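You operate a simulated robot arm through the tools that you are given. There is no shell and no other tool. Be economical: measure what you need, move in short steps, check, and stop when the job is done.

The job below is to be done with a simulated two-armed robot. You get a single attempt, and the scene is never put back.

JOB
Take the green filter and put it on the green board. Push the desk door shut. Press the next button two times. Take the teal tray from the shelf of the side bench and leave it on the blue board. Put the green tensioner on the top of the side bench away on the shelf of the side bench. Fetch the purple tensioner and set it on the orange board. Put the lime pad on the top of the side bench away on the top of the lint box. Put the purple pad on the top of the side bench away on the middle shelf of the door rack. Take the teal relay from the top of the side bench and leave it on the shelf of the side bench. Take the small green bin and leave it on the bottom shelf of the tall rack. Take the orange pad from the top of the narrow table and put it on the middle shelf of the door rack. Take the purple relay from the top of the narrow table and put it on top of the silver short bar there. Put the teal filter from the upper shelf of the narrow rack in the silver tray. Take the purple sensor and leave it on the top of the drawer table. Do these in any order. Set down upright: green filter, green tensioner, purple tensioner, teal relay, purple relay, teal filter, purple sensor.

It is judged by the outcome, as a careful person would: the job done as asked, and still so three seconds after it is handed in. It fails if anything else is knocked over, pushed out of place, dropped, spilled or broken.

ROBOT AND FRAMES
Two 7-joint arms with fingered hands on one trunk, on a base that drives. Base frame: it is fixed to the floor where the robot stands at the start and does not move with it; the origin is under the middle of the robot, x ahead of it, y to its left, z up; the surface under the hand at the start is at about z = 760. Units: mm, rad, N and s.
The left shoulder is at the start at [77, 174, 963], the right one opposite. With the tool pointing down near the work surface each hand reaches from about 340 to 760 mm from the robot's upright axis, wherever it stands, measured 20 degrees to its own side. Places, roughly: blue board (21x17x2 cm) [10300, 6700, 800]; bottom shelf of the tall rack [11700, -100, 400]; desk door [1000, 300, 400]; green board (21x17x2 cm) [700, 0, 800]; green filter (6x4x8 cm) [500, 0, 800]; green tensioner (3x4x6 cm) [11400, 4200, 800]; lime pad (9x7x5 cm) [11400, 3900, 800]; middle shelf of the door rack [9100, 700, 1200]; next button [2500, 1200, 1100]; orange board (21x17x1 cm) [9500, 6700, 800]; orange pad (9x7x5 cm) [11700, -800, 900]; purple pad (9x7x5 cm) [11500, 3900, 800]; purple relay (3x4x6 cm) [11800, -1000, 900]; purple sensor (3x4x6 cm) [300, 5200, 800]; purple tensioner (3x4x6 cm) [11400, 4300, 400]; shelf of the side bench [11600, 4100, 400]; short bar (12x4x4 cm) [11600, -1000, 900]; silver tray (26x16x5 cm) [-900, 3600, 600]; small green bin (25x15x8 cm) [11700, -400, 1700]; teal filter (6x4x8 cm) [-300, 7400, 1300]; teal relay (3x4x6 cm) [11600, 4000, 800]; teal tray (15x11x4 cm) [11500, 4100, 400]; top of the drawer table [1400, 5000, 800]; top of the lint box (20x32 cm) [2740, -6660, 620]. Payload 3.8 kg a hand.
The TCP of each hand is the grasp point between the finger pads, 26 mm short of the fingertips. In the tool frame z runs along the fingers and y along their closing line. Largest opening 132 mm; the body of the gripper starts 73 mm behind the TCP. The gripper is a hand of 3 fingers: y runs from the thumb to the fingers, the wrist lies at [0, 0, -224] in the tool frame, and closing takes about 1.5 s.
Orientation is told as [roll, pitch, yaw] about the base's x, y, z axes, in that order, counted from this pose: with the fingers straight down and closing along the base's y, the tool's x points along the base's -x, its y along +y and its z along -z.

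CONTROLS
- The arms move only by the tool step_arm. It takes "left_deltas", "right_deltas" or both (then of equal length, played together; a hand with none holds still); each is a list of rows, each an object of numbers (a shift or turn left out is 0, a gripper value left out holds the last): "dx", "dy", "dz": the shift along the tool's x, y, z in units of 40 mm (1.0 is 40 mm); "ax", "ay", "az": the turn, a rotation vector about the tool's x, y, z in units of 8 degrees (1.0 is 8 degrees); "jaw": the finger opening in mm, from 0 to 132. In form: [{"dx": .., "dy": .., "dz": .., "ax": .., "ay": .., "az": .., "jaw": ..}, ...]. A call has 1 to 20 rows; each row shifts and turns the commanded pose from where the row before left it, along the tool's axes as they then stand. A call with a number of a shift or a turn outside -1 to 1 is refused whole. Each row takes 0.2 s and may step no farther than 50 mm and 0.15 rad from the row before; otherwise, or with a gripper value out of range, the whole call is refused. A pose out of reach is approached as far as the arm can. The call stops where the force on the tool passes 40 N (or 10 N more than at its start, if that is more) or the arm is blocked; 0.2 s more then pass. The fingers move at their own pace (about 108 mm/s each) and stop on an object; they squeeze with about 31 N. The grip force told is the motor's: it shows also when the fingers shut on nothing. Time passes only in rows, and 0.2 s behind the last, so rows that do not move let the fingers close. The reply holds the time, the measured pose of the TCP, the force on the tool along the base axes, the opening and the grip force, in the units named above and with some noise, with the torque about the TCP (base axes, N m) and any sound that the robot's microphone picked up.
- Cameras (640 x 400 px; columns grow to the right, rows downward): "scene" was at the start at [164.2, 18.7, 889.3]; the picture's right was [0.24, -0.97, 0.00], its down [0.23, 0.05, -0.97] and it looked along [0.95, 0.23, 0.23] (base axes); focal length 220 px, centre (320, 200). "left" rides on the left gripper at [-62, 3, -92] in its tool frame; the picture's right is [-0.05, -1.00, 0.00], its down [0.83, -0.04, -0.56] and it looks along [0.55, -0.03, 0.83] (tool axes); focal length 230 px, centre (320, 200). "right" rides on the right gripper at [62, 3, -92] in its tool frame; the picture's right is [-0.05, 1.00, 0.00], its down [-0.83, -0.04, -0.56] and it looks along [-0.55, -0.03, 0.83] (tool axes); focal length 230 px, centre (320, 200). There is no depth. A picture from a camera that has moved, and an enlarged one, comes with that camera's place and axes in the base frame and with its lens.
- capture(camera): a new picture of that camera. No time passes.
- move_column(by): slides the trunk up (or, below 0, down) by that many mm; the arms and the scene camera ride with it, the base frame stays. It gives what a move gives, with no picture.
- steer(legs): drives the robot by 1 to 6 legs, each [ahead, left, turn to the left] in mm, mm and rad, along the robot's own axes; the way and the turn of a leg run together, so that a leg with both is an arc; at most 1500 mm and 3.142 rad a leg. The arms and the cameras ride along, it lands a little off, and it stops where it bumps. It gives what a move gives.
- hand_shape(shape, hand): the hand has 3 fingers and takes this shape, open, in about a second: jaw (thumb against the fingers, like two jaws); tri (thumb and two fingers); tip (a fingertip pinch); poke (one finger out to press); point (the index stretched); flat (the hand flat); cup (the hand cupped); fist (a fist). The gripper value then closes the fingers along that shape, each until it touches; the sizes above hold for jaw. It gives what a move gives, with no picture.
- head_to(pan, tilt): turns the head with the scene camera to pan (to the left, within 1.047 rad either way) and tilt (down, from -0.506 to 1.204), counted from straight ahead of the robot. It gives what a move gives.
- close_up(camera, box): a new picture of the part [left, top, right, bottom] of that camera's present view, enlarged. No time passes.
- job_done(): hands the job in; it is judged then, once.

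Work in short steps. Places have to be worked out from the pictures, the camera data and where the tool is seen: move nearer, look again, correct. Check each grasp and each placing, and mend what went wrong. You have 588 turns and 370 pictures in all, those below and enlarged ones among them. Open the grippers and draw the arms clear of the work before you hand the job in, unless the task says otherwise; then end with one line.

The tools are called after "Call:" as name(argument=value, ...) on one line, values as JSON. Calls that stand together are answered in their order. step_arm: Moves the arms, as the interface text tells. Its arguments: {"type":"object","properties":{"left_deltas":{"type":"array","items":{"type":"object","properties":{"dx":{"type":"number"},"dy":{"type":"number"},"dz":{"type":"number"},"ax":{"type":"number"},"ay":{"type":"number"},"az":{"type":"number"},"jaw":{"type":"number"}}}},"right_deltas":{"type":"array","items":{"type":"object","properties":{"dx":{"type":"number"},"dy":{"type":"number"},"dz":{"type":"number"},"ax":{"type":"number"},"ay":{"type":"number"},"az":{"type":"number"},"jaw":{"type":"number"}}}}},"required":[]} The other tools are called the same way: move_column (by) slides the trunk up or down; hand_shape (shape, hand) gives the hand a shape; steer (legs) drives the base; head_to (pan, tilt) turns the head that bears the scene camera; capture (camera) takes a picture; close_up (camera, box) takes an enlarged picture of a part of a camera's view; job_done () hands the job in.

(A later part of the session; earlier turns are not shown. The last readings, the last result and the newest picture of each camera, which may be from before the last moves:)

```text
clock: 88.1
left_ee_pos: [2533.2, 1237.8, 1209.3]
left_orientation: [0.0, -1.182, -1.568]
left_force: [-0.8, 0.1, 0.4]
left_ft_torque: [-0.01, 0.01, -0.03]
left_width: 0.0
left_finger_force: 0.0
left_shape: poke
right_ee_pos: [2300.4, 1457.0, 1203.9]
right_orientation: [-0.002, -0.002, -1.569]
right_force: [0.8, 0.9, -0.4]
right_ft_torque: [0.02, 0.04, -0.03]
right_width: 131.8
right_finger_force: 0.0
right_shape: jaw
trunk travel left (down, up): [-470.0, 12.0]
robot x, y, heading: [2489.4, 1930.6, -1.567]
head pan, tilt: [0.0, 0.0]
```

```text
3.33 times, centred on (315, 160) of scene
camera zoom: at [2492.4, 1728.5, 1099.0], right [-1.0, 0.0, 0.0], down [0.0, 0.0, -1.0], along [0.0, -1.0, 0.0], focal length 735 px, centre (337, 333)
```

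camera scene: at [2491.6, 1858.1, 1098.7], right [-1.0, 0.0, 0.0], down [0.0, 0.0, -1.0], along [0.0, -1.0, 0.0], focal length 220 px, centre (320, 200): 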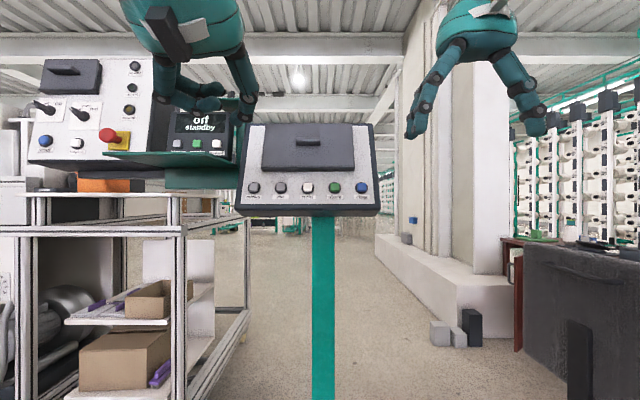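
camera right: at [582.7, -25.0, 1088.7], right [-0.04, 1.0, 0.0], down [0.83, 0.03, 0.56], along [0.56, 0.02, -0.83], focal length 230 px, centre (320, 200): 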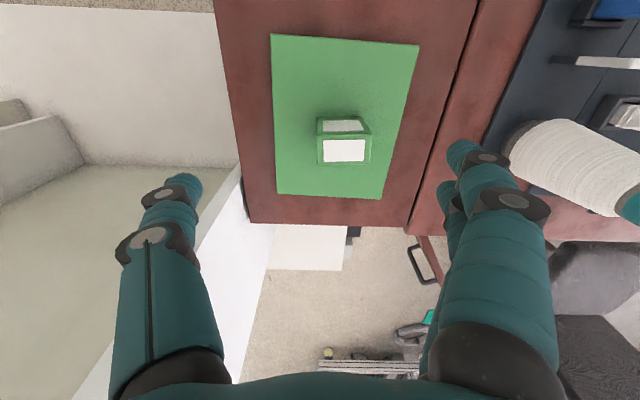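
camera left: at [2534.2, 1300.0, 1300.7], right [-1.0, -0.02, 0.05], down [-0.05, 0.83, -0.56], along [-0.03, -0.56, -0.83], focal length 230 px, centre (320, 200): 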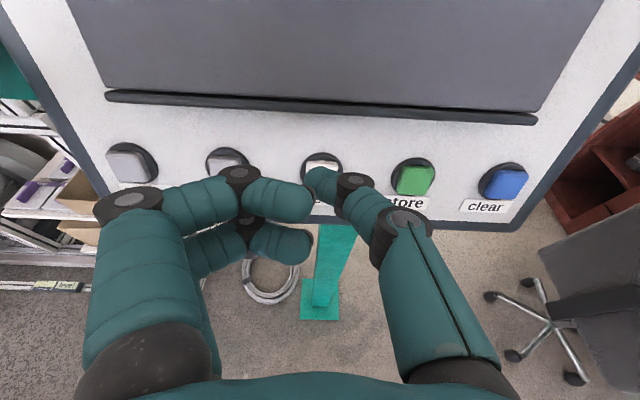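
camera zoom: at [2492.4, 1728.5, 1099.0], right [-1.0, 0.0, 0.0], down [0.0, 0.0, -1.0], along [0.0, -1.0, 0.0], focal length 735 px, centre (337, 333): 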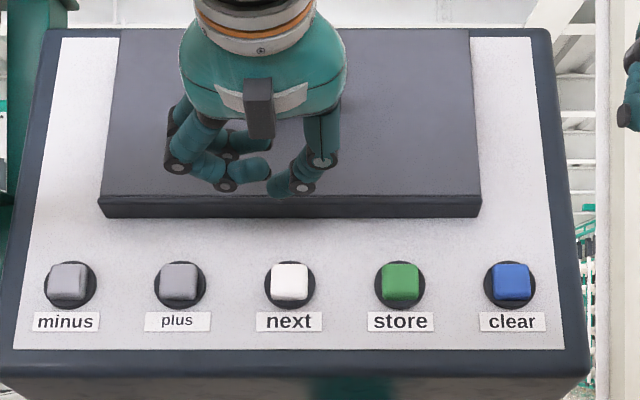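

Button confirmed at (2529, 1160, 1139). I first slide down parallel to the panel, then in to ~20 mm before contact.

Call:
step_arm(left_deltas=[{"dx": 0.45}, {"dx": 0.44}, {"dz": 0.6}, {"dz": 0.6}, {}])

Call:
capture(camera="left")

Call:
close_up(camera="scene", box=[255, 120, 355, 200])

```text
clock: 89.3
left_ee_pos: [2532.4, 1207.0, 1158.7]
left_orientation: [-0.002, -1.182, -1.567]
left_force: [0.5, 0.3, 0.1]
left_ft_torque: [-0.03, 0.0, 0.02]
left_width: 0.2
left_finger_force: 0.1
left_shape: poke
right_ee_pos: [2300.4, 1454.9, 1204.1]
right_orientation: [0.001, -0.002, -1.57]
right_force: [-0.1, 1.1, -0.1]
right_ft_torque: [0.01, -0.04, -0.01]
right_width: 131.8
right_finger_force: 0.1
right_shape: jaw
trunk travel left (down, up): [-470.0, 12.0]
robot x, y, heading: [2493.0, 1925.0, -1.567]
head pan, tilt: [0.0, 0.0]
```

```text
339 pictures are left
camera left: at [2534.6, 1268.9, 1250.6], right [-1.0, -0.02, 0.05], down [-0.05, 0.83, -0.56], along [-0.03, -0.56, -0.83], focal length 230 px, centre (320, 200)
```

left: 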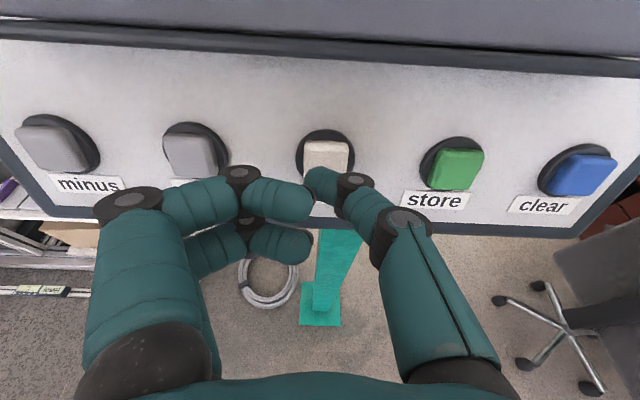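

```text
5.00 times, centred on (305, 160) of scene
camera zoom: at [2492.4, 1728.2, 1098.8], right [-1.0, 0.0, 0.0], down [0.0, 0.0, -1.0], along [0.0, -1.0, 0.0], focal length 1102 px, centre (395, 400)
```

zoom: 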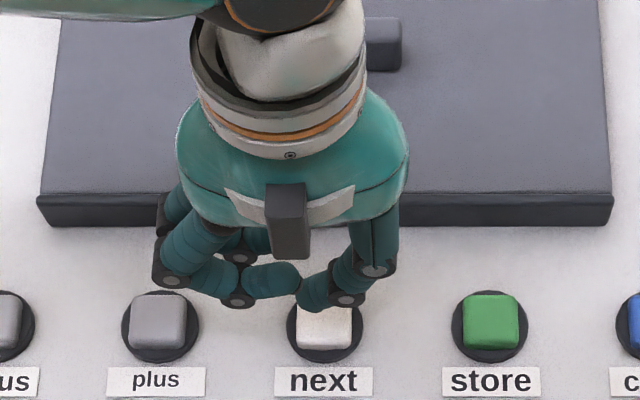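

Well placed, a hair to the left; I correct 6 mm and press in small steps.

Call:
step_arm(left_deltas=[{"dy": -0.15, "dz": 0.2}, {"dz": 0.1}, {"dz": 0.1}, {"dz": 0.05}, {"dz": 0.05}, {"dz": 0.05}, {}])

Call:
capture(camera="left")

```text
clock: 90.9
left_ee_pos: [2526.3, 1190.1, 1151.3]
left_orientation: [-0.002, -1.186, -1.57]
left_force: [-3.5, 19.6, 2.9]
left_ft_torque: [0.0, 0.03, -0.01]
left_width: 0.0
left_finger_force: 0.2
left_shape: poke
right_ee_pos: [2300.0, 1459.3, 1206.0]
right_orientation: [-0.001, -0.004, -1.571]
right_force: [-0.5, -0.3, -0.3]
right_ft_torque: [0.03, 0.01, 0.03]
right_width: 131.8
right_finger_force: 0.0
right_shape: jaw
trunk travel left (down, up): [-470.0, 12.0]
robot x, y, heading: [2490.7, 1924.3, -1.57]
head pan, tilt: [0.0, 0.0]
heard: click
```

```text
337 pictures are left
camera left: at [2527.2, 1252.0, 1242.8], right [-1.0, -0.02, 0.05], down [-0.04, 0.83, -0.56], along [-0.03, -0.56, -0.83], focal length 230 px, centre (320, 200)
```

left: 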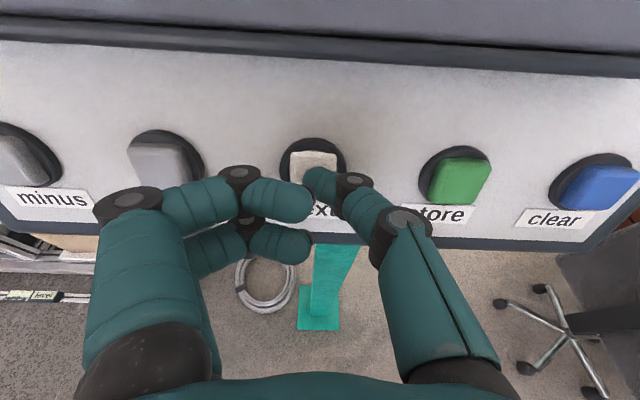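

A click was heard: first press. I release fully, then press the same way once more.

Call:
step_arm(left_deltas=[{"dz": -0.4}, {"dz": -0.3}, {}, {}, {}])

Call:
step_arm(left_deltas=[{"dz": 0.35}, {"dz": 0.15}, {"dz": 0.1}, {"dz": 0.05}, {"dz": 0.05}, {}])

```text
clock: 92.1
left_ee_pos: [2527.7, 1212.0, 1158.1]
left_orientation: [-0.001, -1.181, -1.566]
left_force: [0.0, -0.5, -0.6]
left_ft_torque: [-0.01, -0.02, -0.01]
left_width: 0.2
left_finger_force: 0.2
left_shape: poke
right_ee_pos: [2300.6, 1455.4, 1203.7]
right_orientation: [0.001, -0.001, -1.57]
right_force: [0.0, -0.4, -1.1]
right_ft_torque: [-0.02, 0.06, -0.01]
right_width: 132.0
right_finger_force: 0.0
right_shape: jaw
trunk travel left (down, up): [-470.0, 12.0]
robot x, y, heading: [2491.1, 1923.6, -1.569]
head pan, tilt: [0.0, 0.0]
```

```text
clock: 93.5
left_ee_pos: [2526.4, 1189.5, 1150.6]
left_orientation: [-0.002, -1.186, -1.57]
left_force: [-1.5, 19.7, 3.0]
left_ft_torque: [0.06, 0.01, 0.09]
left_width: 0.0
left_finger_force: 0.0
left_shape: poke
right_ee_pos: [2301.1, 1459.0, 1205.1]
right_orientation: [0.001, -0.004, -1.569]
right_force: [-0.4, 0.1, -0.4]
right_ft_torque: [0.01, 0.0, 0.03]
right_width: 132.2
right_finger_force: 0.0
right_shape: jaw
trunk travel left (down, up): [-470.0, 12.0]
robot x, y, heading: [2495.3, 1926.8, -1.563]
head pan, tilt: [0.0, 0.0]
heard: click
```

Second click heard. I retract the hand, back off and restore the hand pose and shape.

Call:
step_arm(left_deltas=[{"dz": -0.5}, {"dz": -0.9}, {"dz": -1}, {"dz": -1}, {"dz": -1}, {}])

Call:
steer(legs=[[-800, 0, 0]])

Call:
step_arm(left_deltas=[{"ay": 0.94}, {"ay": 0.94}, {"ay": 0.94}, {"ay": 0.94}, {"ay": 0.94}, {"ay": 0.94}, {"ay": 0.94}, {"ay": 0.94}, {"ay": 0.94, "dy": 0.5}, {"dy": 1}, {"dy": 1}, {"dy": 1}, {"dy": 1}, {}])

Call:
hand_shape(hand="left", shape="jaw")

Call:
close_up(camera="scene", box=[150, 80, 400, 230])

```text
clock: 94.9
left_ee_pos: [2525.1, 1347.7, 1215.5]
left_orientation: [-0.001, -1.181, -1.565]
left_force: [-1.3, -0.2, -0.1]
left_ft_torque: [-0.01, -0.06, -0.02]
left_width: 0.1
left_finger_force: 0.1
left_shape: poke
right_ee_pos: [2300.6, 1454.6, 1203.1]
right_orientation: [0.0, 0.001, -1.568]
right_force: [-0.1, -0.5, 0.6]
right_ft_torque: [0.03, -0.03, 0.01]
right_width: 131.7
right_finger_force: 0.0
right_shape: jaw
trunk travel left (down, up): [-470.0, 12.0]
robot x, y, heading: [2487.2, 1928.0, -1.573]
head pan, tilt: [0.0, 0.0]
```

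```text
clock: 99.1
left_ee_pos: [2521.5, 2134.1, 1216.0]
left_orientation: [-0.002, -1.181, -1.566]
left_force: [0.9, 0.4, 0.1]
left_ft_torque: [0.0, -0.02, 0.0]
left_width: 0.0
left_finger_force: 0.0
left_shape: poke
right_ee_pos: [2297.8, 2240.9, 1204.1]
right_orientation: [0.0, 0.0, -1.567]
right_force: [0.3, -0.4, -0.3]
right_ft_torque: [0.02, 0.03, 0.0]
right_width: 131.8
right_finger_force: 0.1
right_shape: jaw
trunk travel left (down, up): [-470.0, 12.0]
robot x, y, heading: [2492.2, 2715.1, -1.565]
head pan, tilt: [0.0, 0.0]
```

```text
clock: 102.1
left_ee_pos: [2702.3, 2134.4, 1214.5]
left_orientation: [0.0, 0.0, -1.569]
left_force: [-0.2, -1.0, -0.4]
left_ft_torque: [-0.02, 0.0, 0.0]
left_width: 0.0
left_finger_force: 0.0
left_shape: poke
right_ee_pos: [2298.3, 2240.4, 1204.2]
right_orientation: [0.0, 0.001, -1.57]
right_force: [-0.7, -0.3, 0.4]
right_ft_torque: [-0.01, 0.0, -0.01]
right_width: 132.2
right_finger_force: 0.0
right_shape: jaw
trunk travel left (down, up): [-470.0, 12.0]
robot x, y, heading: [2490.2, 2714.1, -1.568]
head pan, tilt: [0.0, 0.0]
```

```text
clock: 103.0
left_ee_pos: [2700.7, 2135.5, 1214.3]
left_orientation: [0.0, 0.0, -1.569]
left_force: [-0.3, -0.5, -0.2]
left_ft_torque: [0.02, -0.03, 0.01]
left_width: 131.8
left_finger_force: 0.1
left_shape: jaw
right_ee_pos: [2298.6, 2241.8, 1204.3]
right_orientation: [0.001, -0.002, -1.569]
right_force: [-0.3, -0.2, 0.4]
right_ft_torque: [0.0, 0.02, 0.0]
right_width: 132.1
right_finger_force: 0.0
right_shape: jaw
trunk travel left (down, up): [-470.0, 12.0]
robot x, y, heading: [2489.9, 2709.8, -1.568]
head pan, tilt: [0.0, 0.0]
```

```text
2.56 times, centred on (275, 155) of scene
camera zoom: at [2490.1, 2513.8, 1098.7], right [-1.0, 0.0, 0.0], down [0.0, 0.0, -1.0], along [0.0, -1.0, 0.0], focal length 564 px, centre (435, 315)
```

zoom: 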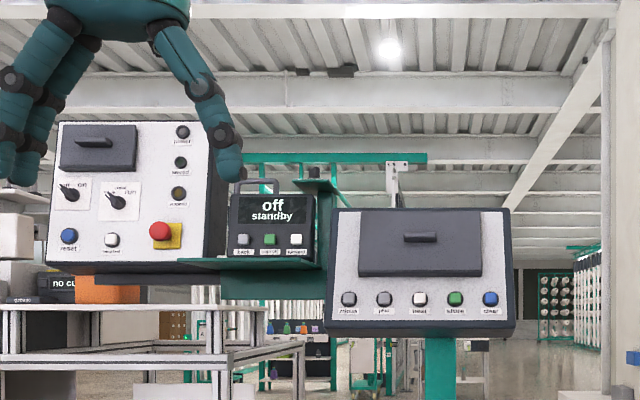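

Now turn to face the drawer table and sensor area.

Call:
steer(legs=[[0, 0, -2.5]])

Call:
head_to(pan=0, tilt=0.2)

Call:
capture(camera="scene")

```text
clock: 109.3
left_ee_pos: [1972.0, 3045.4, 1216.1]
left_orientation: [0.0, 0.001, 2.218]
left_force: [0.5, 0.4, -0.9]
left_ft_torque: [-0.02, 0.02, -0.01]
left_width: 132.1
left_finger_force: 0.0
left_shape: jaw
right_ee_pos: [2358.3, 3203.4, 1203.9]
right_orientation: [-0.001, -0.002, 2.217]
right_force: [-0.6, 0.4, 0.4]
right_ft_torque: [0.01, 0.0, 0.03]
right_width: 131.9
right_finger_force: 0.1
right_shape: jaw
trunk travel left (down, up): [-470.0, 12.0]
robot x, y, heading: [2488.9, 2710.8, 2.215]
head pan, tilt: [0.0, 0.0]
```

```text
clock: 110.1
left_ee_pos: [1971.0, 3045.0, 1215.4]
left_orientation: [-0.001, -0.001, 2.218]
left_force: [0.4, 0.7, -1.0]
left_ft_torque: [-0.02, -0.01, 0.05]
left_width: 131.9
left_finger_force: 0.0
left_shape: jaw
right_ee_pos: [2357.8, 3203.2, 1204.6]
right_orientation: [0.0, 0.0, 2.215]
right_force: [0.7, 0.0, -0.7]
right_ft_torque: [-0.02, -0.01, 0.0]
right_width: 131.8
right_finger_force: 0.0
right_shape: jaw
trunk travel left (down, up): [-470.0, 12.0]
robot x, y, heading: [2488.6, 2710.5, 2.215]
head pan, tilt: [0.0, 0.201]
```

```text
335 pictures are left
camera scene: at [2368.3, 2872.1, 1080.4], right [0.8, 0.6, 0.0], down [0.12, -0.16, -0.98], along [-0.59, 0.78, -0.2], focal length 220 px, centre (320, 200)
```

scene: 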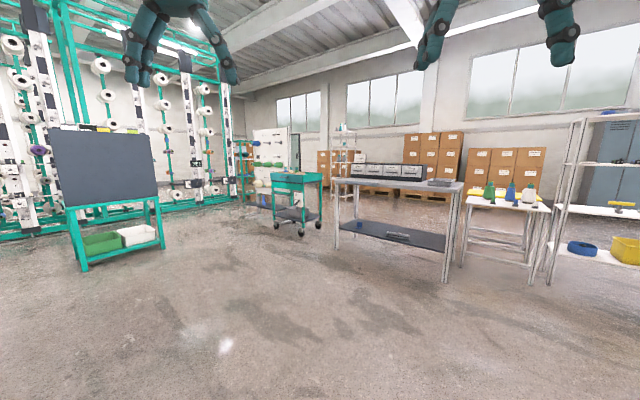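

The grey table with drawers is at x 1060–2200, y≈4900+, and the teal cart (with the sensor presumably) is at about (300, 5200). I drive to (350, 4400) facing the cart.

Call:
steer(legs=[[0, 0, 0.258], [1363, 0, 0], [1330, 0, 0], [0, 0, -0.9]])

Call:
head_to(pan=0, tilt=0.4)

Call:
capture(camera="scene")

```text
clock: 126.2
left_ee_pos: [194.6, 4937.2, 1215.3]
left_orientation: [-0.001, -0.001, 1.567]
left_force: [0.1, -0.7, 0.4]
left_ft_torque: [0.0, 0.02, -0.04]
left_width: 131.9
left_finger_force: 0.1
left_shape: jaw
right_ee_pos: [599.4, 4828.0, 1204.5]
right_orientation: [0.0, -0.001, 1.565]
right_force: [0.0, 0.6, -0.6]
right_ft_torque: [-0.01, 0.01, 0.03]
right_width: 132.1
right_finger_force: 0.0
right_shape: jaw
trunk travel left (down, up): [-470.0, 12.0]
robot x, y, heading: [404.8, 4362.1, 1.564]
head pan, tilt: [0.0, 0.201]
```

```text
clock: 126.9
left_ee_pos: [195.2, 4936.9, 1215.2]
left_orientation: [-0.001, 0.0, 1.565]
left_force: [0.1, -0.1, 0.8]
left_ft_torque: [-0.01, 0.04, 0.0]
left_width: 132.1
left_finger_force: 0.1
left_shape: jaw
right_ee_pos: [597.8, 4827.9, 1202.8]
right_orientation: [0.001, -0.001, 1.566]
right_force: [-0.8, 0.3, 0.6]
right_ft_torque: [-0.03, 0.0, -0.01]
right_width: 132.3
right_finger_force: 0.0
right_shape: jaw
trunk travel left (down, up): [-470.0, 12.0]
robot x, y, heading: [403.5, 4355.6, 1.568]
head pan, tilt: [0.0, 0.4]
```

```text
334 pictures are left
camera scene: at [405.7, 4558.3, 1061.8], right [1.0, 0.0, 0.0], down [0.0, -0.39, -0.92], along [0.0, 0.92, -0.39], focal length 220 px, centre (320, 200)
```

scene: 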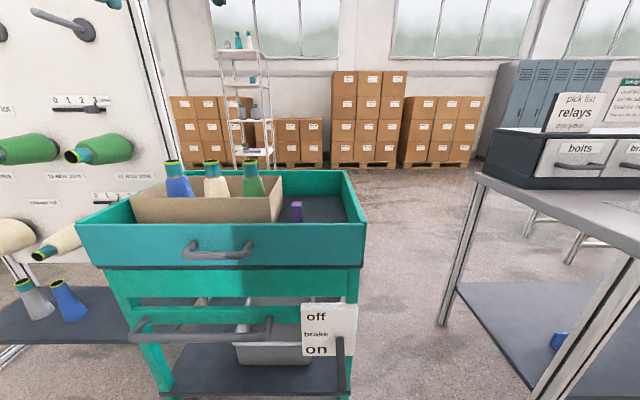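

The purple sensor stands inside the cart's top tray, right of a cardboard box with bottles. Enlarging for measurement.

Call:
close_up(camera="scene", box=[230, 150, 390, 260])

Call:
capture(camera="left")

Call:
capture(camera="right")

```text
3.64 times, centred on (310, 205) of scene
camera zoom: at [405.7, 4558.3, 1061.8], right [1.0, 0.0, 0.0], down [0.0, -0.39, -0.92], along [0.0, 0.92, -0.39], focal length 802 px, centre (356, 182)
```

zoom: 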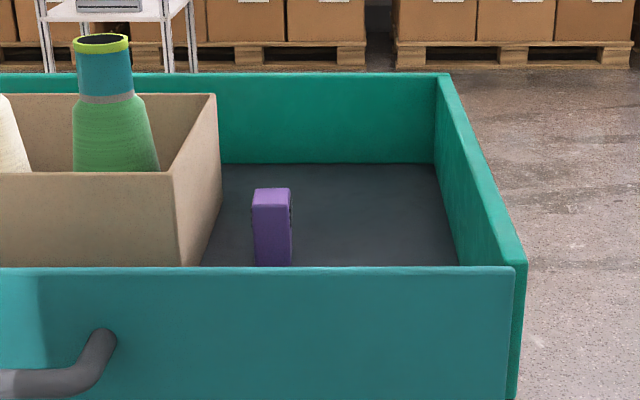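

```text
332 pictures are left
camera left: at [190.0, 4999.0, 1308.0], right [1.0, 0.05, 0.0], down [0.04, -0.83, 0.55], along [0.03, -0.55, -0.83], focal length 230 px, centre (320, 200)
```

left: 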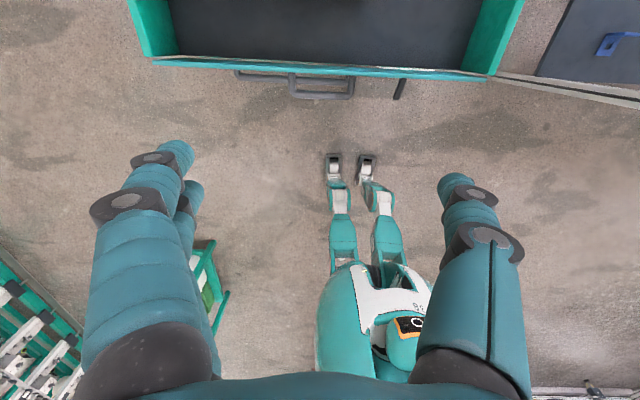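

```text
331 pictures are left
camera right: at [595.2, 4765.8, 1297.8], right [-1.0, 0.06, 0.0], down [0.05, 0.83, 0.56], along [0.03, 0.55, -0.83], focal length 230 px, centre (320, 200)
```

right: 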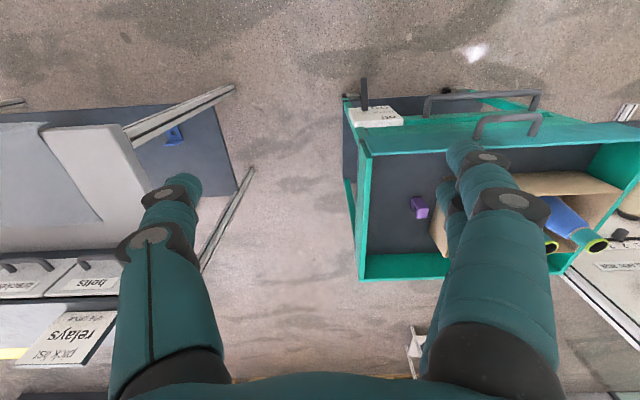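

Sensor triangulated at (336, 5154), mid-height z≈769, tray floor ≈738, walls' top ≈843. I drive 220 mm nearer and turn the left hand 90° so that it closes along y, clear of the box.

Call:
steer(legs=[[220, 0, 0]])

Call:
step_arm(left_deltas=[{"az": 0.94, "dy": -0.6}, {"az": 0.94}, {"az": 0.94}, {"az": 0.94}, {"az": 0.94}, {"az": 0.94}, {"az": 0.94}, {"az": 0.94}, {"az": 0.94}, {"az": 0.94}, {"az": 0.94}, {"az": 0.94}, {}])

```text
clock: 128.6
left_ee_pos: [198.0, 5157.1, 1216.4]
left_orientation: [0.0, -0.003, 1.563]
left_force: [-0.3, -0.7, 0.3]
left_ft_torque: [0.0, 0.01, -0.04]
left_width: 131.7
left_finger_force: 0.1
left_shape: jaw
right_ee_pos: [601.2, 5048.1, 1203.3]
right_orientation: [0.001, -0.001, 1.562]
right_force: [-0.1, -0.3, 0.4]
right_ft_torque: [0.02, 0.04, -0.01]
right_width: 131.9
right_finger_force: 0.0
right_shape: jaw
trunk travel left (down, up): [-470.0, 12.0]
robot x, y, heading: [404.1, 4577.7, 1.562]
head pan, tilt: [0.0, 0.4]
```

```text
clock: 131.4
left_ee_pos: [221.0, 5157.2, 1215.6]
left_orientation: [-0.001, 0.001, -0.011]
left_force: [-0.4, -0.3, 0.5]
left_ft_torque: [-0.01, -0.02, 0.01]
left_width: 131.9
left_finger_force: 0.1
left_shape: jaw
right_ee_pos: [600.0, 5048.1, 1204.7]
right_orientation: [-0.001, -0.001, 1.563]
right_force: [-0.4, -0.4, 0.3]
right_ft_torque: [0.01, -0.01, -0.02]
right_width: 132.1
right_finger_force: 0.1
right_shape: jaw
trunk travel left (down, up): [-470.0, 12.0]
robot x, y, heading: [406.3, 4574.9, 1.56]
head pan, tilt: [0.0, 0.4]
```

Call:
step_arm(left_deltas=[{"dx": -0.96}, {"dx": -0.96}, {"dx": -0.96}, {"dz": 1}, {"dz": 1}, {"dz": 1}, {"dz": 1}, {"dz": 1}, {"dz": 1}, {}])

Call:
capture(camera="left")

```text
clock: 133.6
left_ee_pos: [337.4, 5155.3, 974.4]
left_orientation: [0.002, 0.0, -0.01]
left_force: [-0.5, -0.3, -0.5]
left_ft_torque: [0.0, -0.01, 0.0]
left_width: 131.9
left_finger_force: 0.0
left_shape: jaw
right_ee_pos: [601.8, 5048.4, 1205.7]
right_orientation: [0.001, -0.002, 1.564]
right_force: [-0.3, 1.1, 0.9]
right_ft_torque: [-0.01, 0.0, 0.02]
right_width: 131.9
right_finger_force: 0.0
right_shape: jaw
trunk travel left (down, up): [-470.0, 12.0]
robot x, y, heading: [406.5, 4579.6, 1.563]
head pan, tilt: [0.0, 0.4]
```

```text
330 pictures are left
camera left: at [397.7, 5158.2, 1067.9], right [0.04, -1.0, 0.0], down [-0.83, -0.04, 0.55], along [-0.55, -0.02, -0.83], focal length 230 px, centre (320, 200)
```

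left: 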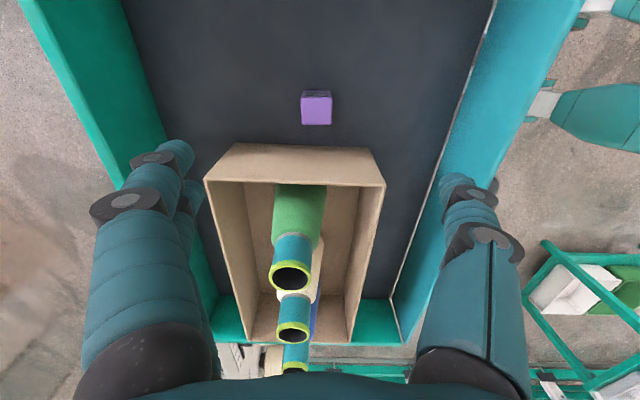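

Sensor seen at about (339, 5159). I descend to z≈775 and close on it.

Call:
step_arm(left_deltas=[{"dx": -0.04, "dy": 0.09, "dz": 0.9, "jaw": 90}, {"dz": 1}, {"dz": 1}, {"dz": 1}, {"dz": 0.6}, {}])

Call:
capture(camera="left")

```text
clock: 135.0
left_ee_pos: [339.1, 5159.7, 794.0]
left_orientation: [0.004, 0.001, -0.012]
left_force: [1.3, 0.0, -0.6]
left_ft_torque: [0.02, 0.0, -0.01]
left_width: 90.4
left_finger_force: 0.0
left_shape: jaw
right_ee_pos: [600.1, 5047.7, 1204.4]
right_orientation: [0.0, -0.002, 1.564]
right_force: [-0.1, 0.7, 0.8]
right_ft_torque: [0.0, -0.03, 0.0]
right_width: 132.1
right_finger_force: 0.0
right_shape: jaw
trunk travel left (down, up): [-470.0, 12.0]
robot x, y, heading: [404.4, 4577.8, 1.563]
head pan, tilt: [0.0, 0.4]
```

```text
329 pictures are left
camera left: at [398.5, 5162.5, 887.6], right [0.04, -1.0, 0.0], down [-0.83, -0.04, 0.55], along [-0.55, -0.02, -0.83], focal length 230 px, centre (320, 200)
```

left: 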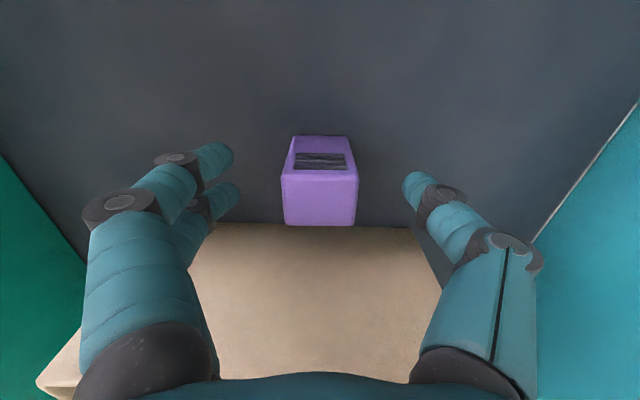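

Centred between the fingers. Lower 18 mm and close.

Call:
step_arm(left_deltas=[{"dz": 0.45}, {"jaw": 20}, {}, {}, {}, {}, {}, {}])

```text
clock: 136.8
left_ee_pos: [337.8, 5159.8, 777.5]
left_orientation: [0.0, -0.001, -0.012]
left_force: [-0.2, 0.0, 0.6]
left_ft_torque: [0.02, 0.01, -0.01]
left_width: 29.6
left_finger_force: 31.3
left_shape: jaw
right_ee_pos: [599.9, 5047.8, 1205.4]
right_orientation: [-0.002, -0.002, 1.565]
right_force: [-0.2, 0.9, -0.1]
right_ft_torque: [-0.01, 0.02, 0.0]
right_width: 132.0
right_finger_force: 0.1
right_shape: jaw
trunk travel left (down, up): [-470.0, 12.0]
robot x, y, heading: [402.0, 4574.6, 1.564]
head pan, tilt: [0.0, 0.4]
```

Gripped. Lifting to z≈1010.

Call:
step_arm(left_deltas=[{"dz": -0.7}, {"dz": -1}, {"dz": -1}, {"dz": -1}, {"dz": -1}, {"dz": -1}, {}])

Call:
capture(camera="left")

```text
clock: 138.4
left_ee_pos: [337.5, 5159.7, 1008.7]
left_orientation: [-0.001, 0.0, -0.012]
left_force: [-0.7, 0.9, -1.0]
left_ft_torque: [-0.01, 0.02, -0.02]
left_width: 29.3
left_finger_force: 30.8
left_shape: jaw
right_ee_pos: [600.1, 5048.9, 1203.3]
right_orientation: [0.001, 0.001, 1.564]
right_force: [-0.9, 0.1, 0.7]
right_ft_torque: [-0.05, 0.02, -0.01]
right_width: 132.3
right_finger_force: 0.0
right_shape: jaw
trunk travel left (down, up): [-470.0, 12.0]
robot x, y, heading: [405.7, 4579.2, 1.563]
head pan, tilt: [0.0, 0.4]
```

```text
328 pictures are left
camera left: at [397.3, 5161.6, 1100.6], right [0.04, -1.0, 0.0], down [-0.83, -0.03, 0.55], along [-0.55, -0.02, -0.83], focal length 230 px, centre (320, 200)
```

left: 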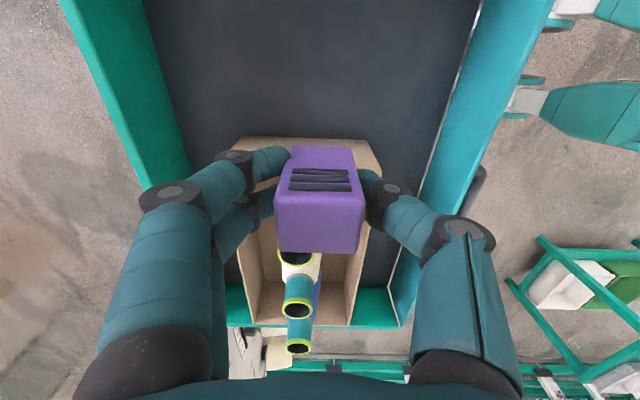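

Sensor held. I back off and shift right in front of the drawer table.

Call:
steer(legs=[[-500, 0, 0], [0, -1000, 0]])

Call:
capture(camera="scene")

```text
clock: 150.1
left_ee_pos: [1351.8, 4641.0, 1007.8]
left_orientation: [0.001, -0.001, -0.027]
left_force: [-0.8, -0.6, 0.0]
left_ft_torque: [-0.04, 0.02, 0.0]
left_width: 29.7
left_finger_force: 30.9
left_shape: jaw
right_ee_pos: [1612.0, 4523.2, 1203.8]
right_orientation: [0.0, -0.003, 1.545]
right_force: [-0.2, 0.6, -0.1]
right_ft_torque: [0.02, 0.01, 0.04]
right_width: 132.3
right_finger_force: 0.0
right_shape: jaw
trunk travel left (down, up): [-470.0, 12.0]
robot x, y, heading: [1413.6, 4061.1, 1.54]
head pan, tilt: [0.0, 0.4]
```

```text
327 pictures are left
camera scene: at [1414.0, 4258.6, 1061.7], right [1.0, -0.02, 0.0], down [-0.01, -0.39, -0.92], along [0.02, 0.92, -0.39], focal length 220 px, centre (320, 200)
```

scene: 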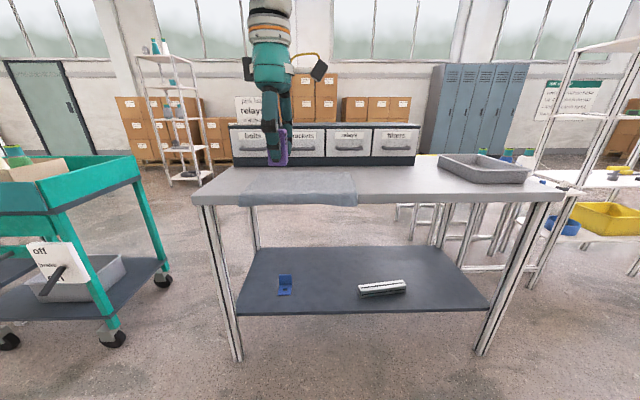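

A cloth hangs over the table's front left; the free spot is around (1690, 5020). Table top z≈805. I move the robot right 230 and ahead 350.

Call:
steer(legs=[[0, -230, 0.03], [340, 0, 0]])

Call:
capture(camera="scene")

Call:
capture(camera="right")

```text
clock: 154.6
left_ee_pos: [1562.9, 4978.1, 1008.4]
left_orientation: [0.001, -0.001, 0.001]
left_force: [-0.2, -0.1, 0.1]
left_ft_torque: [-0.01, 0.02, 0.02]
left_width: 29.2
left_finger_force: 31.4
left_shape: jaw
right_ee_pos: [1826.5, 4870.4, 1205.5]
right_orientation: [0.0, -0.001, 1.577]
right_force: [0.0, -0.1, -0.2]
right_ft_torque: [-0.03, 0.01, 0.03]
right_width: 132.1
right_finger_force: 0.0
right_shape: jaw
trunk travel left (down, up): [-470.0, 12.0]
robot x, y, heading: [1634.4, 4400.6, 1.575]
head pan, tilt: [0.0, 0.4]
```

```text
326 pictures are left
camera scene: at [1636.1, 4598.9, 1061.8], right [1.0, 0.01, 0.0], down [0.0, -0.39, -0.92], along [-0.01, 0.92, -0.39], focal length 220 px, centre (320, 200)
```

scene: 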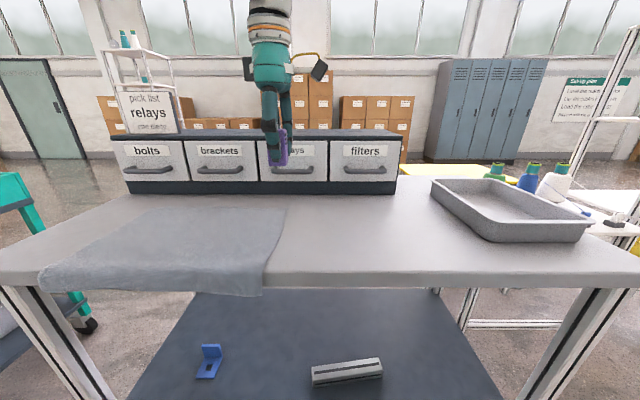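

```text
325 pictures are left
camera right: at [1823.4, 4808.2, 1298.2], right [-1.0, 0.05, 0.0], down [0.04, 0.83, 0.56], along [0.03, 0.56, -0.83], focal length 230 px, centre (320, 200)
```

right: 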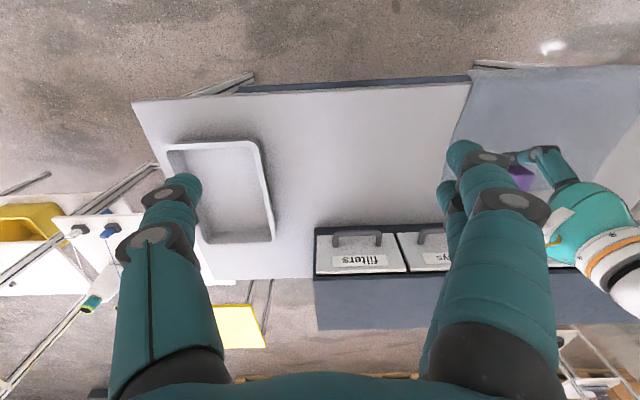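

Clear area at (1695, 5005). Moving the sensor over it and down.

Call:
step_arm(left_deltas=[{"dx": -0.8, "dy": 0.2}, {"dx": -0.8, "dy": 0.2}, {"dx": -0.8, "dy": 0.2}, {"dx": -0.85, "dy": 0.1}, {"dz": 1}, {"dz": 1}, {"dz": 1}, {"dz": 0.6}, {}])

Call:
capture(camera="scene")

```text
clock: 156.6
left_ee_pos: [1680.0, 4980.4, 871.3]
left_orientation: [0.0, 0.001, 0.001]
left_force: [-0.3, 0.5, -1.0]
left_ft_torque: [-0.01, 0.0, 0.01]
left_width: 29.1
left_finger_force: 31.0
left_shape: jaw
left hand out of reach, approached as far as the arm can: row 3, 4, 8
right_ee_pos: [1825.5, 4869.9, 1205.0]
right_orientation: [-0.001, -0.002, 1.577]
right_force: [0.0, 0.6, 0.2]
right_ft_torque: [0.01, -0.01, -0.03]
right_width: 131.7
right_finger_force: 0.0
right_shape: jaw
trunk travel left (down, up): [-470.0, 12.0]
robot x, y, heading: [1632.8, 4399.0, 1.574]
head pan, tilt: [0.0, 0.4]
```

```text
324 pictures are left
camera scene: at [1636.1, 4598.8, 1061.8], right [1.0, 0.01, 0.0], down [0.0, -0.39, -0.92], along [-0.01, 0.92, -0.39], focal length 220 px, centre (320, 200)
```

scene: 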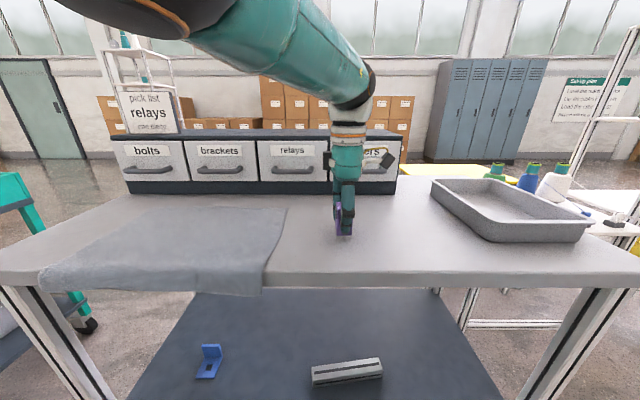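

Near reach limit, so I lower with the column instead: about 20 mm first.

Call:
move_column(by=-18)

Call:
close_up(camera="scene", box=[280, 160, 400, 260])

```text
clock: 157.1
left_ee_pos: [1682.9, 4981.0, 854.9]
left_orientation: [-0.018, 0.0, 0.001]
left_force: [-0.3, -3.0, 15.2]
left_ft_torque: [-0.06, 0.04, 0.03]
left_width: 33.9
left_finger_force: 31.4
left_shape: jaw
right_ee_pos: [1825.8, 4870.8, 1191.5]
right_orientation: [0.0, 0.007, 1.576]
right_force: [0.6, -0.2, 0.4]
right_ft_torque: [0.0, 0.03, 0.02]
right_width: 132.1
right_finger_force: 0.1
right_shape: jaw
trunk travel left (down, up): [-460.0, 21.0]
robot x, y, heading: [1637.4, 4397.7, 1.581]
head pan, tilt: [0.0, 0.4]
stopped: the force on the tool passed its limit at 56 N (the readings are from after the stop); the commanded pose is now the measured one
```

```text
4.00 times, centred on (340, 210) of scene
camera zoom: at [1636.1, 4596.5, 1048.4], right [1.0, 0.01, 0.0], down [0.0, -0.39, -0.92], along [-0.01, 0.92, -0.39], focal length 882 px, centre (240, 160)
```

zoom: 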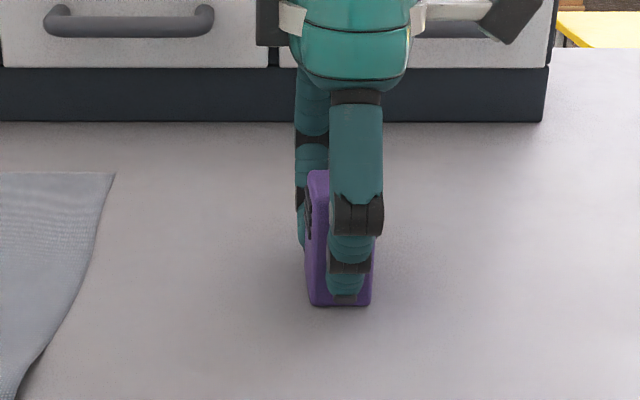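

It's down on the table with force. I relieve 3 mm and open, then look.

Call:
step_arm(left_deltas=[{"dz": -0.07}, {"jaw": 100}, {}, {}, {}, {}, {}])

Call:
close_up(camera="scene", box=[280, 160, 400, 260])

```text
clock: 158.7
left_ee_pos: [1681.4, 4982.0, 855.0]
left_orientation: [-0.021, 0.003, 0.001]
left_force: [-1.6, 0.0, -0.1]
left_ft_torque: [0.01, 0.01, 0.0]
left_width: 99.7
left_finger_force: 0.1
left_shape: jaw
right_ee_pos: [1826.5, 4872.7, 1189.8]
right_orientation: [0.0, 0.01, 1.577]
right_force: [0.5, 0.3, -1.0]
right_ft_torque: [0.0, 0.01, 0.02]
right_width: 131.8
right_finger_force: 0.1
right_shape: jaw
trunk travel left (down, up): [-460.0, 21.0]
robot x, y, heading: [1640.1, 4398.3, 1.576]
head pan, tilt: [0.0, 0.4]
```

```text
4.00 times, centred on (340, 210) of scene
camera zoom: at [1636.1, 4598.2, 1048.1], right [1.0, 0.01, 0.0], down [0.0, -0.39, -0.92], along [-0.01, 0.92, -0.39], focal length 882 px, centre (240, 160)
```

zoom: 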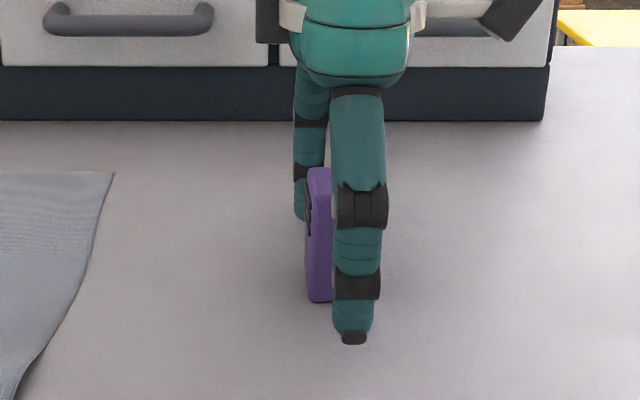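

Released and standing. I raise by 120 mm straight up with the arm.

Call:
step_arm(left_deltas=[{"dz": -0.6}, {"dz": -0.8}, {"dz": -0.8}, {"dz": -0.8}, {}])

Call:
close_up(camera="scene", box=[280, 160, 400, 260])

```text
clock: 159.8
left_ee_pos: [1686.2, 4989.4, 974.6]
left_orientation: [-0.023, 0.0, 0.001]
left_force: [0.4, 0.5, 0.3]
left_ft_torque: [0.0, 0.01, -0.01]
left_width: 99.8
left_finger_force: 0.0
left_shape: jaw
left hand out of reach, approached as far as the arm can: row 1, 2
right_ee_pos: [1826.4, 4873.1, 1189.7]
right_orientation: [0.001, 0.01, 1.578]
right_force: [0.1, 0.1, 0.4]
right_ft_torque: [0.02, -0.02, 0.04]
right_width: 131.8
right_finger_force: 0.0
right_shape: jaw
trunk travel left (down, up): [-460.0, 21.0]
robot x, y, heading: [1634.2, 4399.6, 1.574]
head pan, tilt: [0.0, 0.4]
```

```text
4.00 times, centred on (340, 210) of scene
camera zoom: at [1636.2, 4598.3, 1048.0], right [1.0, 0.01, 0.0], down [0.0, -0.39, -0.92], along [-0.01, 0.92, -0.39], focal length 882 px, centre (240, 160)
```

zoom: 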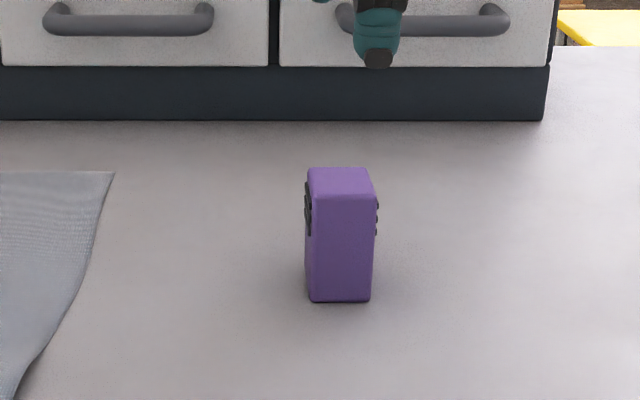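

Sensor stands upright on the drawer table. I lift and swing the left hand back to its neutral pose.

Call:
step_arm(left_deltas=[{"dz": -1}, {"dx": 0.7, "dz": -0.7}, {"dx": 0.7, "dz": -0.7}, {"dx": 0.7, "dz": -0.7}, {"dx": 1}, {"dx": 1}, {"dx": 1}, {"az": -0.94}, {"az": -0.94}, {"az": -0.94}, {"az": -0.94}, {"az": -0.94}, {"az": -0.94}, {"az": -0.94}, {"az": -0.94}, {"az": -0.94}, {"az": -0.94}, {"az": -0.94}, {"az": -0.94, "jaw": 132}, {}])

Call:
steer(legs=[[-500, 0, 0], [0, 0, 1.2]])

Call:
head_to(pan=0, tilt=0.25)

Call:
capture(camera="scene")

```text
clock: 164.1
left_ee_pos: [1490.4, 5032.8, 1114.7]
left_orientation: [0.002, 0.022, 1.579]
left_force: [-0.4, 0.4, -0.3]
left_ft_torque: [0.02, -0.01, 0.03]
left_width: 131.8
left_finger_force: 0.0
left_shape: jaw
left hand out of reach, approached as far as the arm can: row 2, 3, 4, 5, 6, 7
right_ee_pos: [1826.0, 4872.6, 1189.3]
right_orientation: [0.0, 0.008, 1.576]
right_force: [0.3, 1.1, 0.0]
right_ft_torque: [-0.02, -0.04, 0.01]
right_width: 132.1
right_finger_force: 0.0
right_shape: jaw
trunk travel left (down, up): [-460.0, 21.0]
robot x, y, heading: [1634.3, 4397.4, 1.575]
head pan, tilt: [0.0, 0.4]
```

```text
clock: 170.0
left_ee_pos: [994.9, 3983.9, 1114.7]
left_orientation: [0.0, 0.024, 2.779]
left_force: [-0.3, 0.0, 0.7]
left_ft_torque: [0.05, -0.01, 0.05]
left_width: 131.9
left_finger_force: 0.1
left_shape: jaw
right_ee_pos: [1263.5, 4239.4, 1189.9]
right_orientation: [0.001, 0.009, 2.779]
right_force: [0.3, 0.5, 0.2]
right_ft_torque: [-0.01, 0.01, 0.01]
right_width: 132.0
right_finger_force: 0.1
right_shape: jaw
trunk travel left (down, up): [-460.0, 21.0]
robot x, y, heading: [1637.6, 3891.6, 2.78]
head pan, tilt: [0.0, 0.4]
```

```text
clock: 170.7
left_ee_pos: [995.0, 3982.5, 1114.6]
left_orientation: [-0.001, 0.023, 2.779]
left_force: [1.1, -0.3, 0.4]
left_ft_torque: [0.04, -0.03, -0.02]
left_width: 131.8
left_finger_force: 0.0
left_shape: jaw
right_ee_pos: [1264.5, 4239.4, 1189.7]
right_orientation: [0.0, 0.009, 2.78]
right_force: [-0.6, 0.7, 0.3]
right_ft_torque: [0.0, -0.03, 0.02]
right_width: 132.0
right_finger_force: 0.1
right_shape: jaw
trunk travel left (down, up): [-460.0, 21.0]
robot x, y, heading: [1639.7, 3889.6, 2.781]
head pan, tilt: [0.0, 0.25]
```

```text
320 pictures are left
camera scene: at [1451.9, 3963.2, 1062.0], right [0.35, 0.94, 0.0], down [0.23, -0.09, -0.97], along [-0.91, 0.34, -0.25], focal length 220 px, centre (320, 200)
```

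scene: 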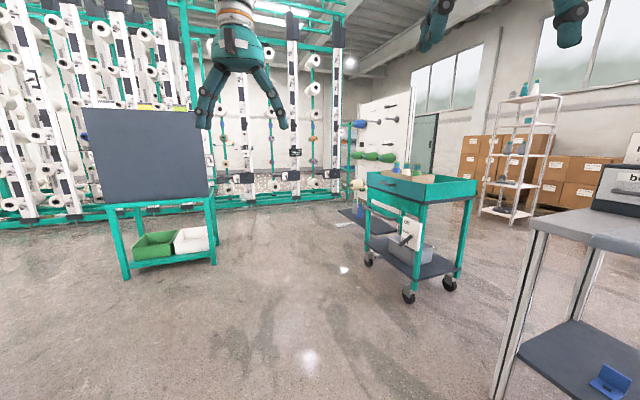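

Route to the narrow rack: pass between the dark-board stand and the teal cart towards (-1300, 4450), then look north.

Call:
steer(legs=[[0, 0, 0.17], [1450, 0, 0], [1450, 0, 0], [0, 0, -1.1]])

Call:
capture(camera="scene")

```text
clock: 188.2
left_ee_pos: [-1549.8, 5000.0, 1115.2]
left_orientation: [-0.001, 0.023, 1.887]
left_force: [0.6, 0.4, 0.1]
left_ft_torque: [-0.05, 0.0, -0.04]
left_width: 131.9
left_finger_force: 0.1
left_shape: jaw
right_ee_pos: [-1181.5, 4951.5, 1190.7]
right_orientation: [0.0, 0.009, 1.889]
right_force: [0.4, 0.6, -0.3]
right_ft_torque: [0.01, 0.0, 0.01]
right_width: 131.9
right_finger_force: 0.0
right_shape: jaw
trunk travel left (down, up): [-460.0, 21.0]
robot x, y, heading: [-1215.8, 4442.5, 1.895]
head pan, tilt: [0.0, 0.25]
```

```text
319 pictures are left
camera scene: at [-1278.6, 4631.9, 1062.1], right [0.95, 0.31, 0.0], down [0.08, -0.23, -0.97], along [-0.3, 0.92, -0.25], focal length 220 px, centre (320, 200)
```

scene: 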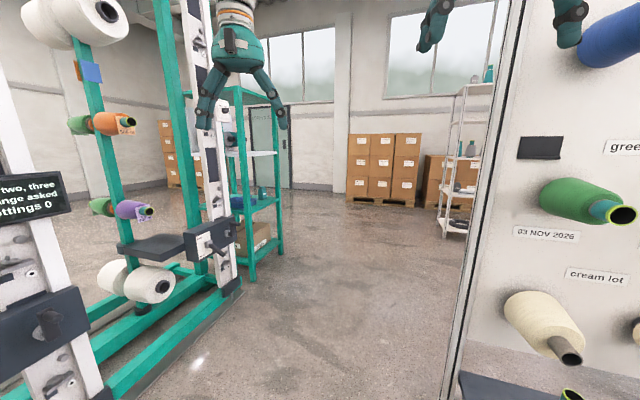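

The gap between the creel (x≈−2270) and the board's end (x≈−970) is about 1.3 m; I pass along x≈−1600 to y≈6400.

Call:
steer(legs=[[0, 0, -0.324], [0, 370, 0], [1000, 0, 0]])

Call:
capture(camera="scene")

```text
clock: 197.9
left_ee_pos: [-1720.3, 6091.9, 1113.5]
left_orientation: [0.0, 0.023, 1.566]
left_force: [0.9, 0.3, -0.5]
left_ft_torque: [0.02, 0.03, 0.0]
left_width: 131.8
left_finger_force: 0.0
left_shape: jaw
right_ee_pos: [-1385.7, 5927.1, 1189.1]
right_orientation: [0.001, 0.008, 1.565]
right_force: [0.0, -0.4, -0.5]
right_ft_torque: [-0.02, 0.0, -0.01]
right_width: 132.0
right_finger_force: 0.0
right_shape: jaw
trunk travel left (down, up): [-460.0, 21.0]
robot x, y, heading: [-1581.7, 5456.6, 1.565]
head pan, tilt: [0.0, 0.25]
```

```text
318 pictures are left
camera scene: at [-1579.2, 5655.5, 1062.1], right [1.0, -0.01, 0.0], down [0.0, -0.25, -0.97], along [0.01, 0.97, -0.25], focal length 220 px, centre (320, 200)
```

scene: 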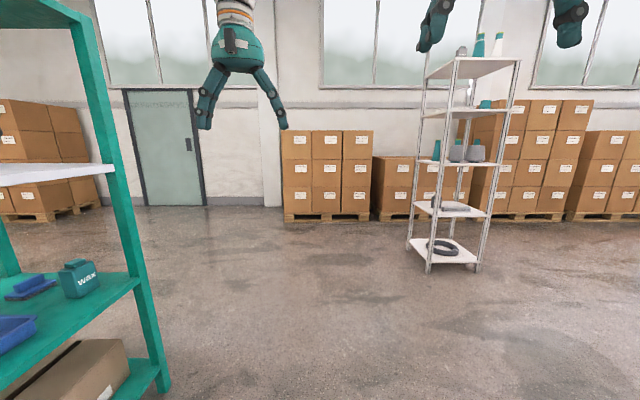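

The rack's front is at y≈7320, x −624…−194; its second shelf (z≈1250) holds a small teal thing. I drive to (-400, 6400) facing it.

Call:
steer(legs=[[900, 0, 0], [0, -1150, 0]])

Call:
head_to(pan=0, tilt=-0.1)

Call:
capture(camera="scene")

```text
clock: 212.5
left_ee_pos: [-580.4, 6998.8, 1113.9]
left_orientation: [0.0, 0.022, 1.562]
left_force: [0.0, 0.0, 1.1]
left_ft_torque: [0.01, -0.01, 0.02]
left_width: 131.6
left_finger_force: 0.0
left_shape: jaw
right_ee_pos: [-247.0, 6833.9, 1190.3]
right_orientation: [0.0, 0.009, 1.563]
right_force: [-0.3, -0.5, -0.2]
right_ft_torque: [-0.01, -0.01, 0.02]
right_width: 131.9
right_finger_force: 0.1
right_shape: jaw
trunk travel left (down, up): [-460.0, 21.0]
robot x, y, heading: [-444.0, 6363.5, 1.563]
head pan, tilt: [0.0, 0.25]
```

```text
clock: 213.3
left_ee_pos: [-580.6, 7000.1, 1114.0]
left_orientation: [-0.001, 0.023, 1.562]
left_force: [0.5, -0.1, 0.3]
left_ft_torque: [0.0, 0.03, 0.02]
left_width: 131.9
left_finger_force: 0.2
left_shape: jaw
right_ee_pos: [-247.0, 6834.0, 1189.8]
right_orientation: [0.001, 0.01, 1.562]
right_force: [-0.1, -0.9, 0.6]
right_ft_torque: [-0.03, -0.01, 0.01]
right_width: 131.9
right_finger_force: 0.0
right_shape: jaw
trunk travel left (down, up): [-460.0, 21.0]
robot x, y, heading: [-443.4, 6364.4, 1.562]
head pan, tilt: [0.0, -0.099]
```

```text
317 pictures are left
camera scene: at [-440.1, 6557.2, 1093.8], right [1.0, -0.01, 0.0], down [0.0, 0.1, -1.0], along [0.01, 1.0, 0.1], focal length 220 px, centre (320, 200)
```

scene: 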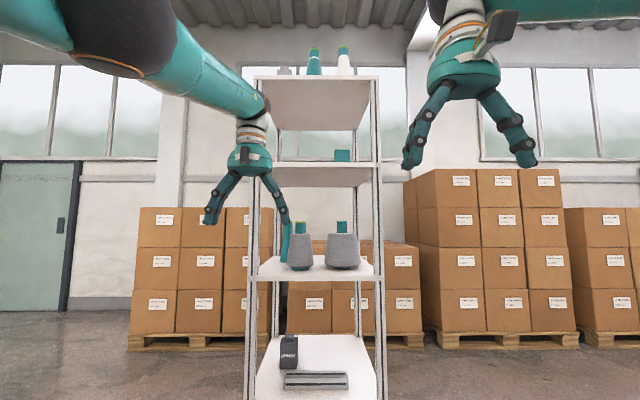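

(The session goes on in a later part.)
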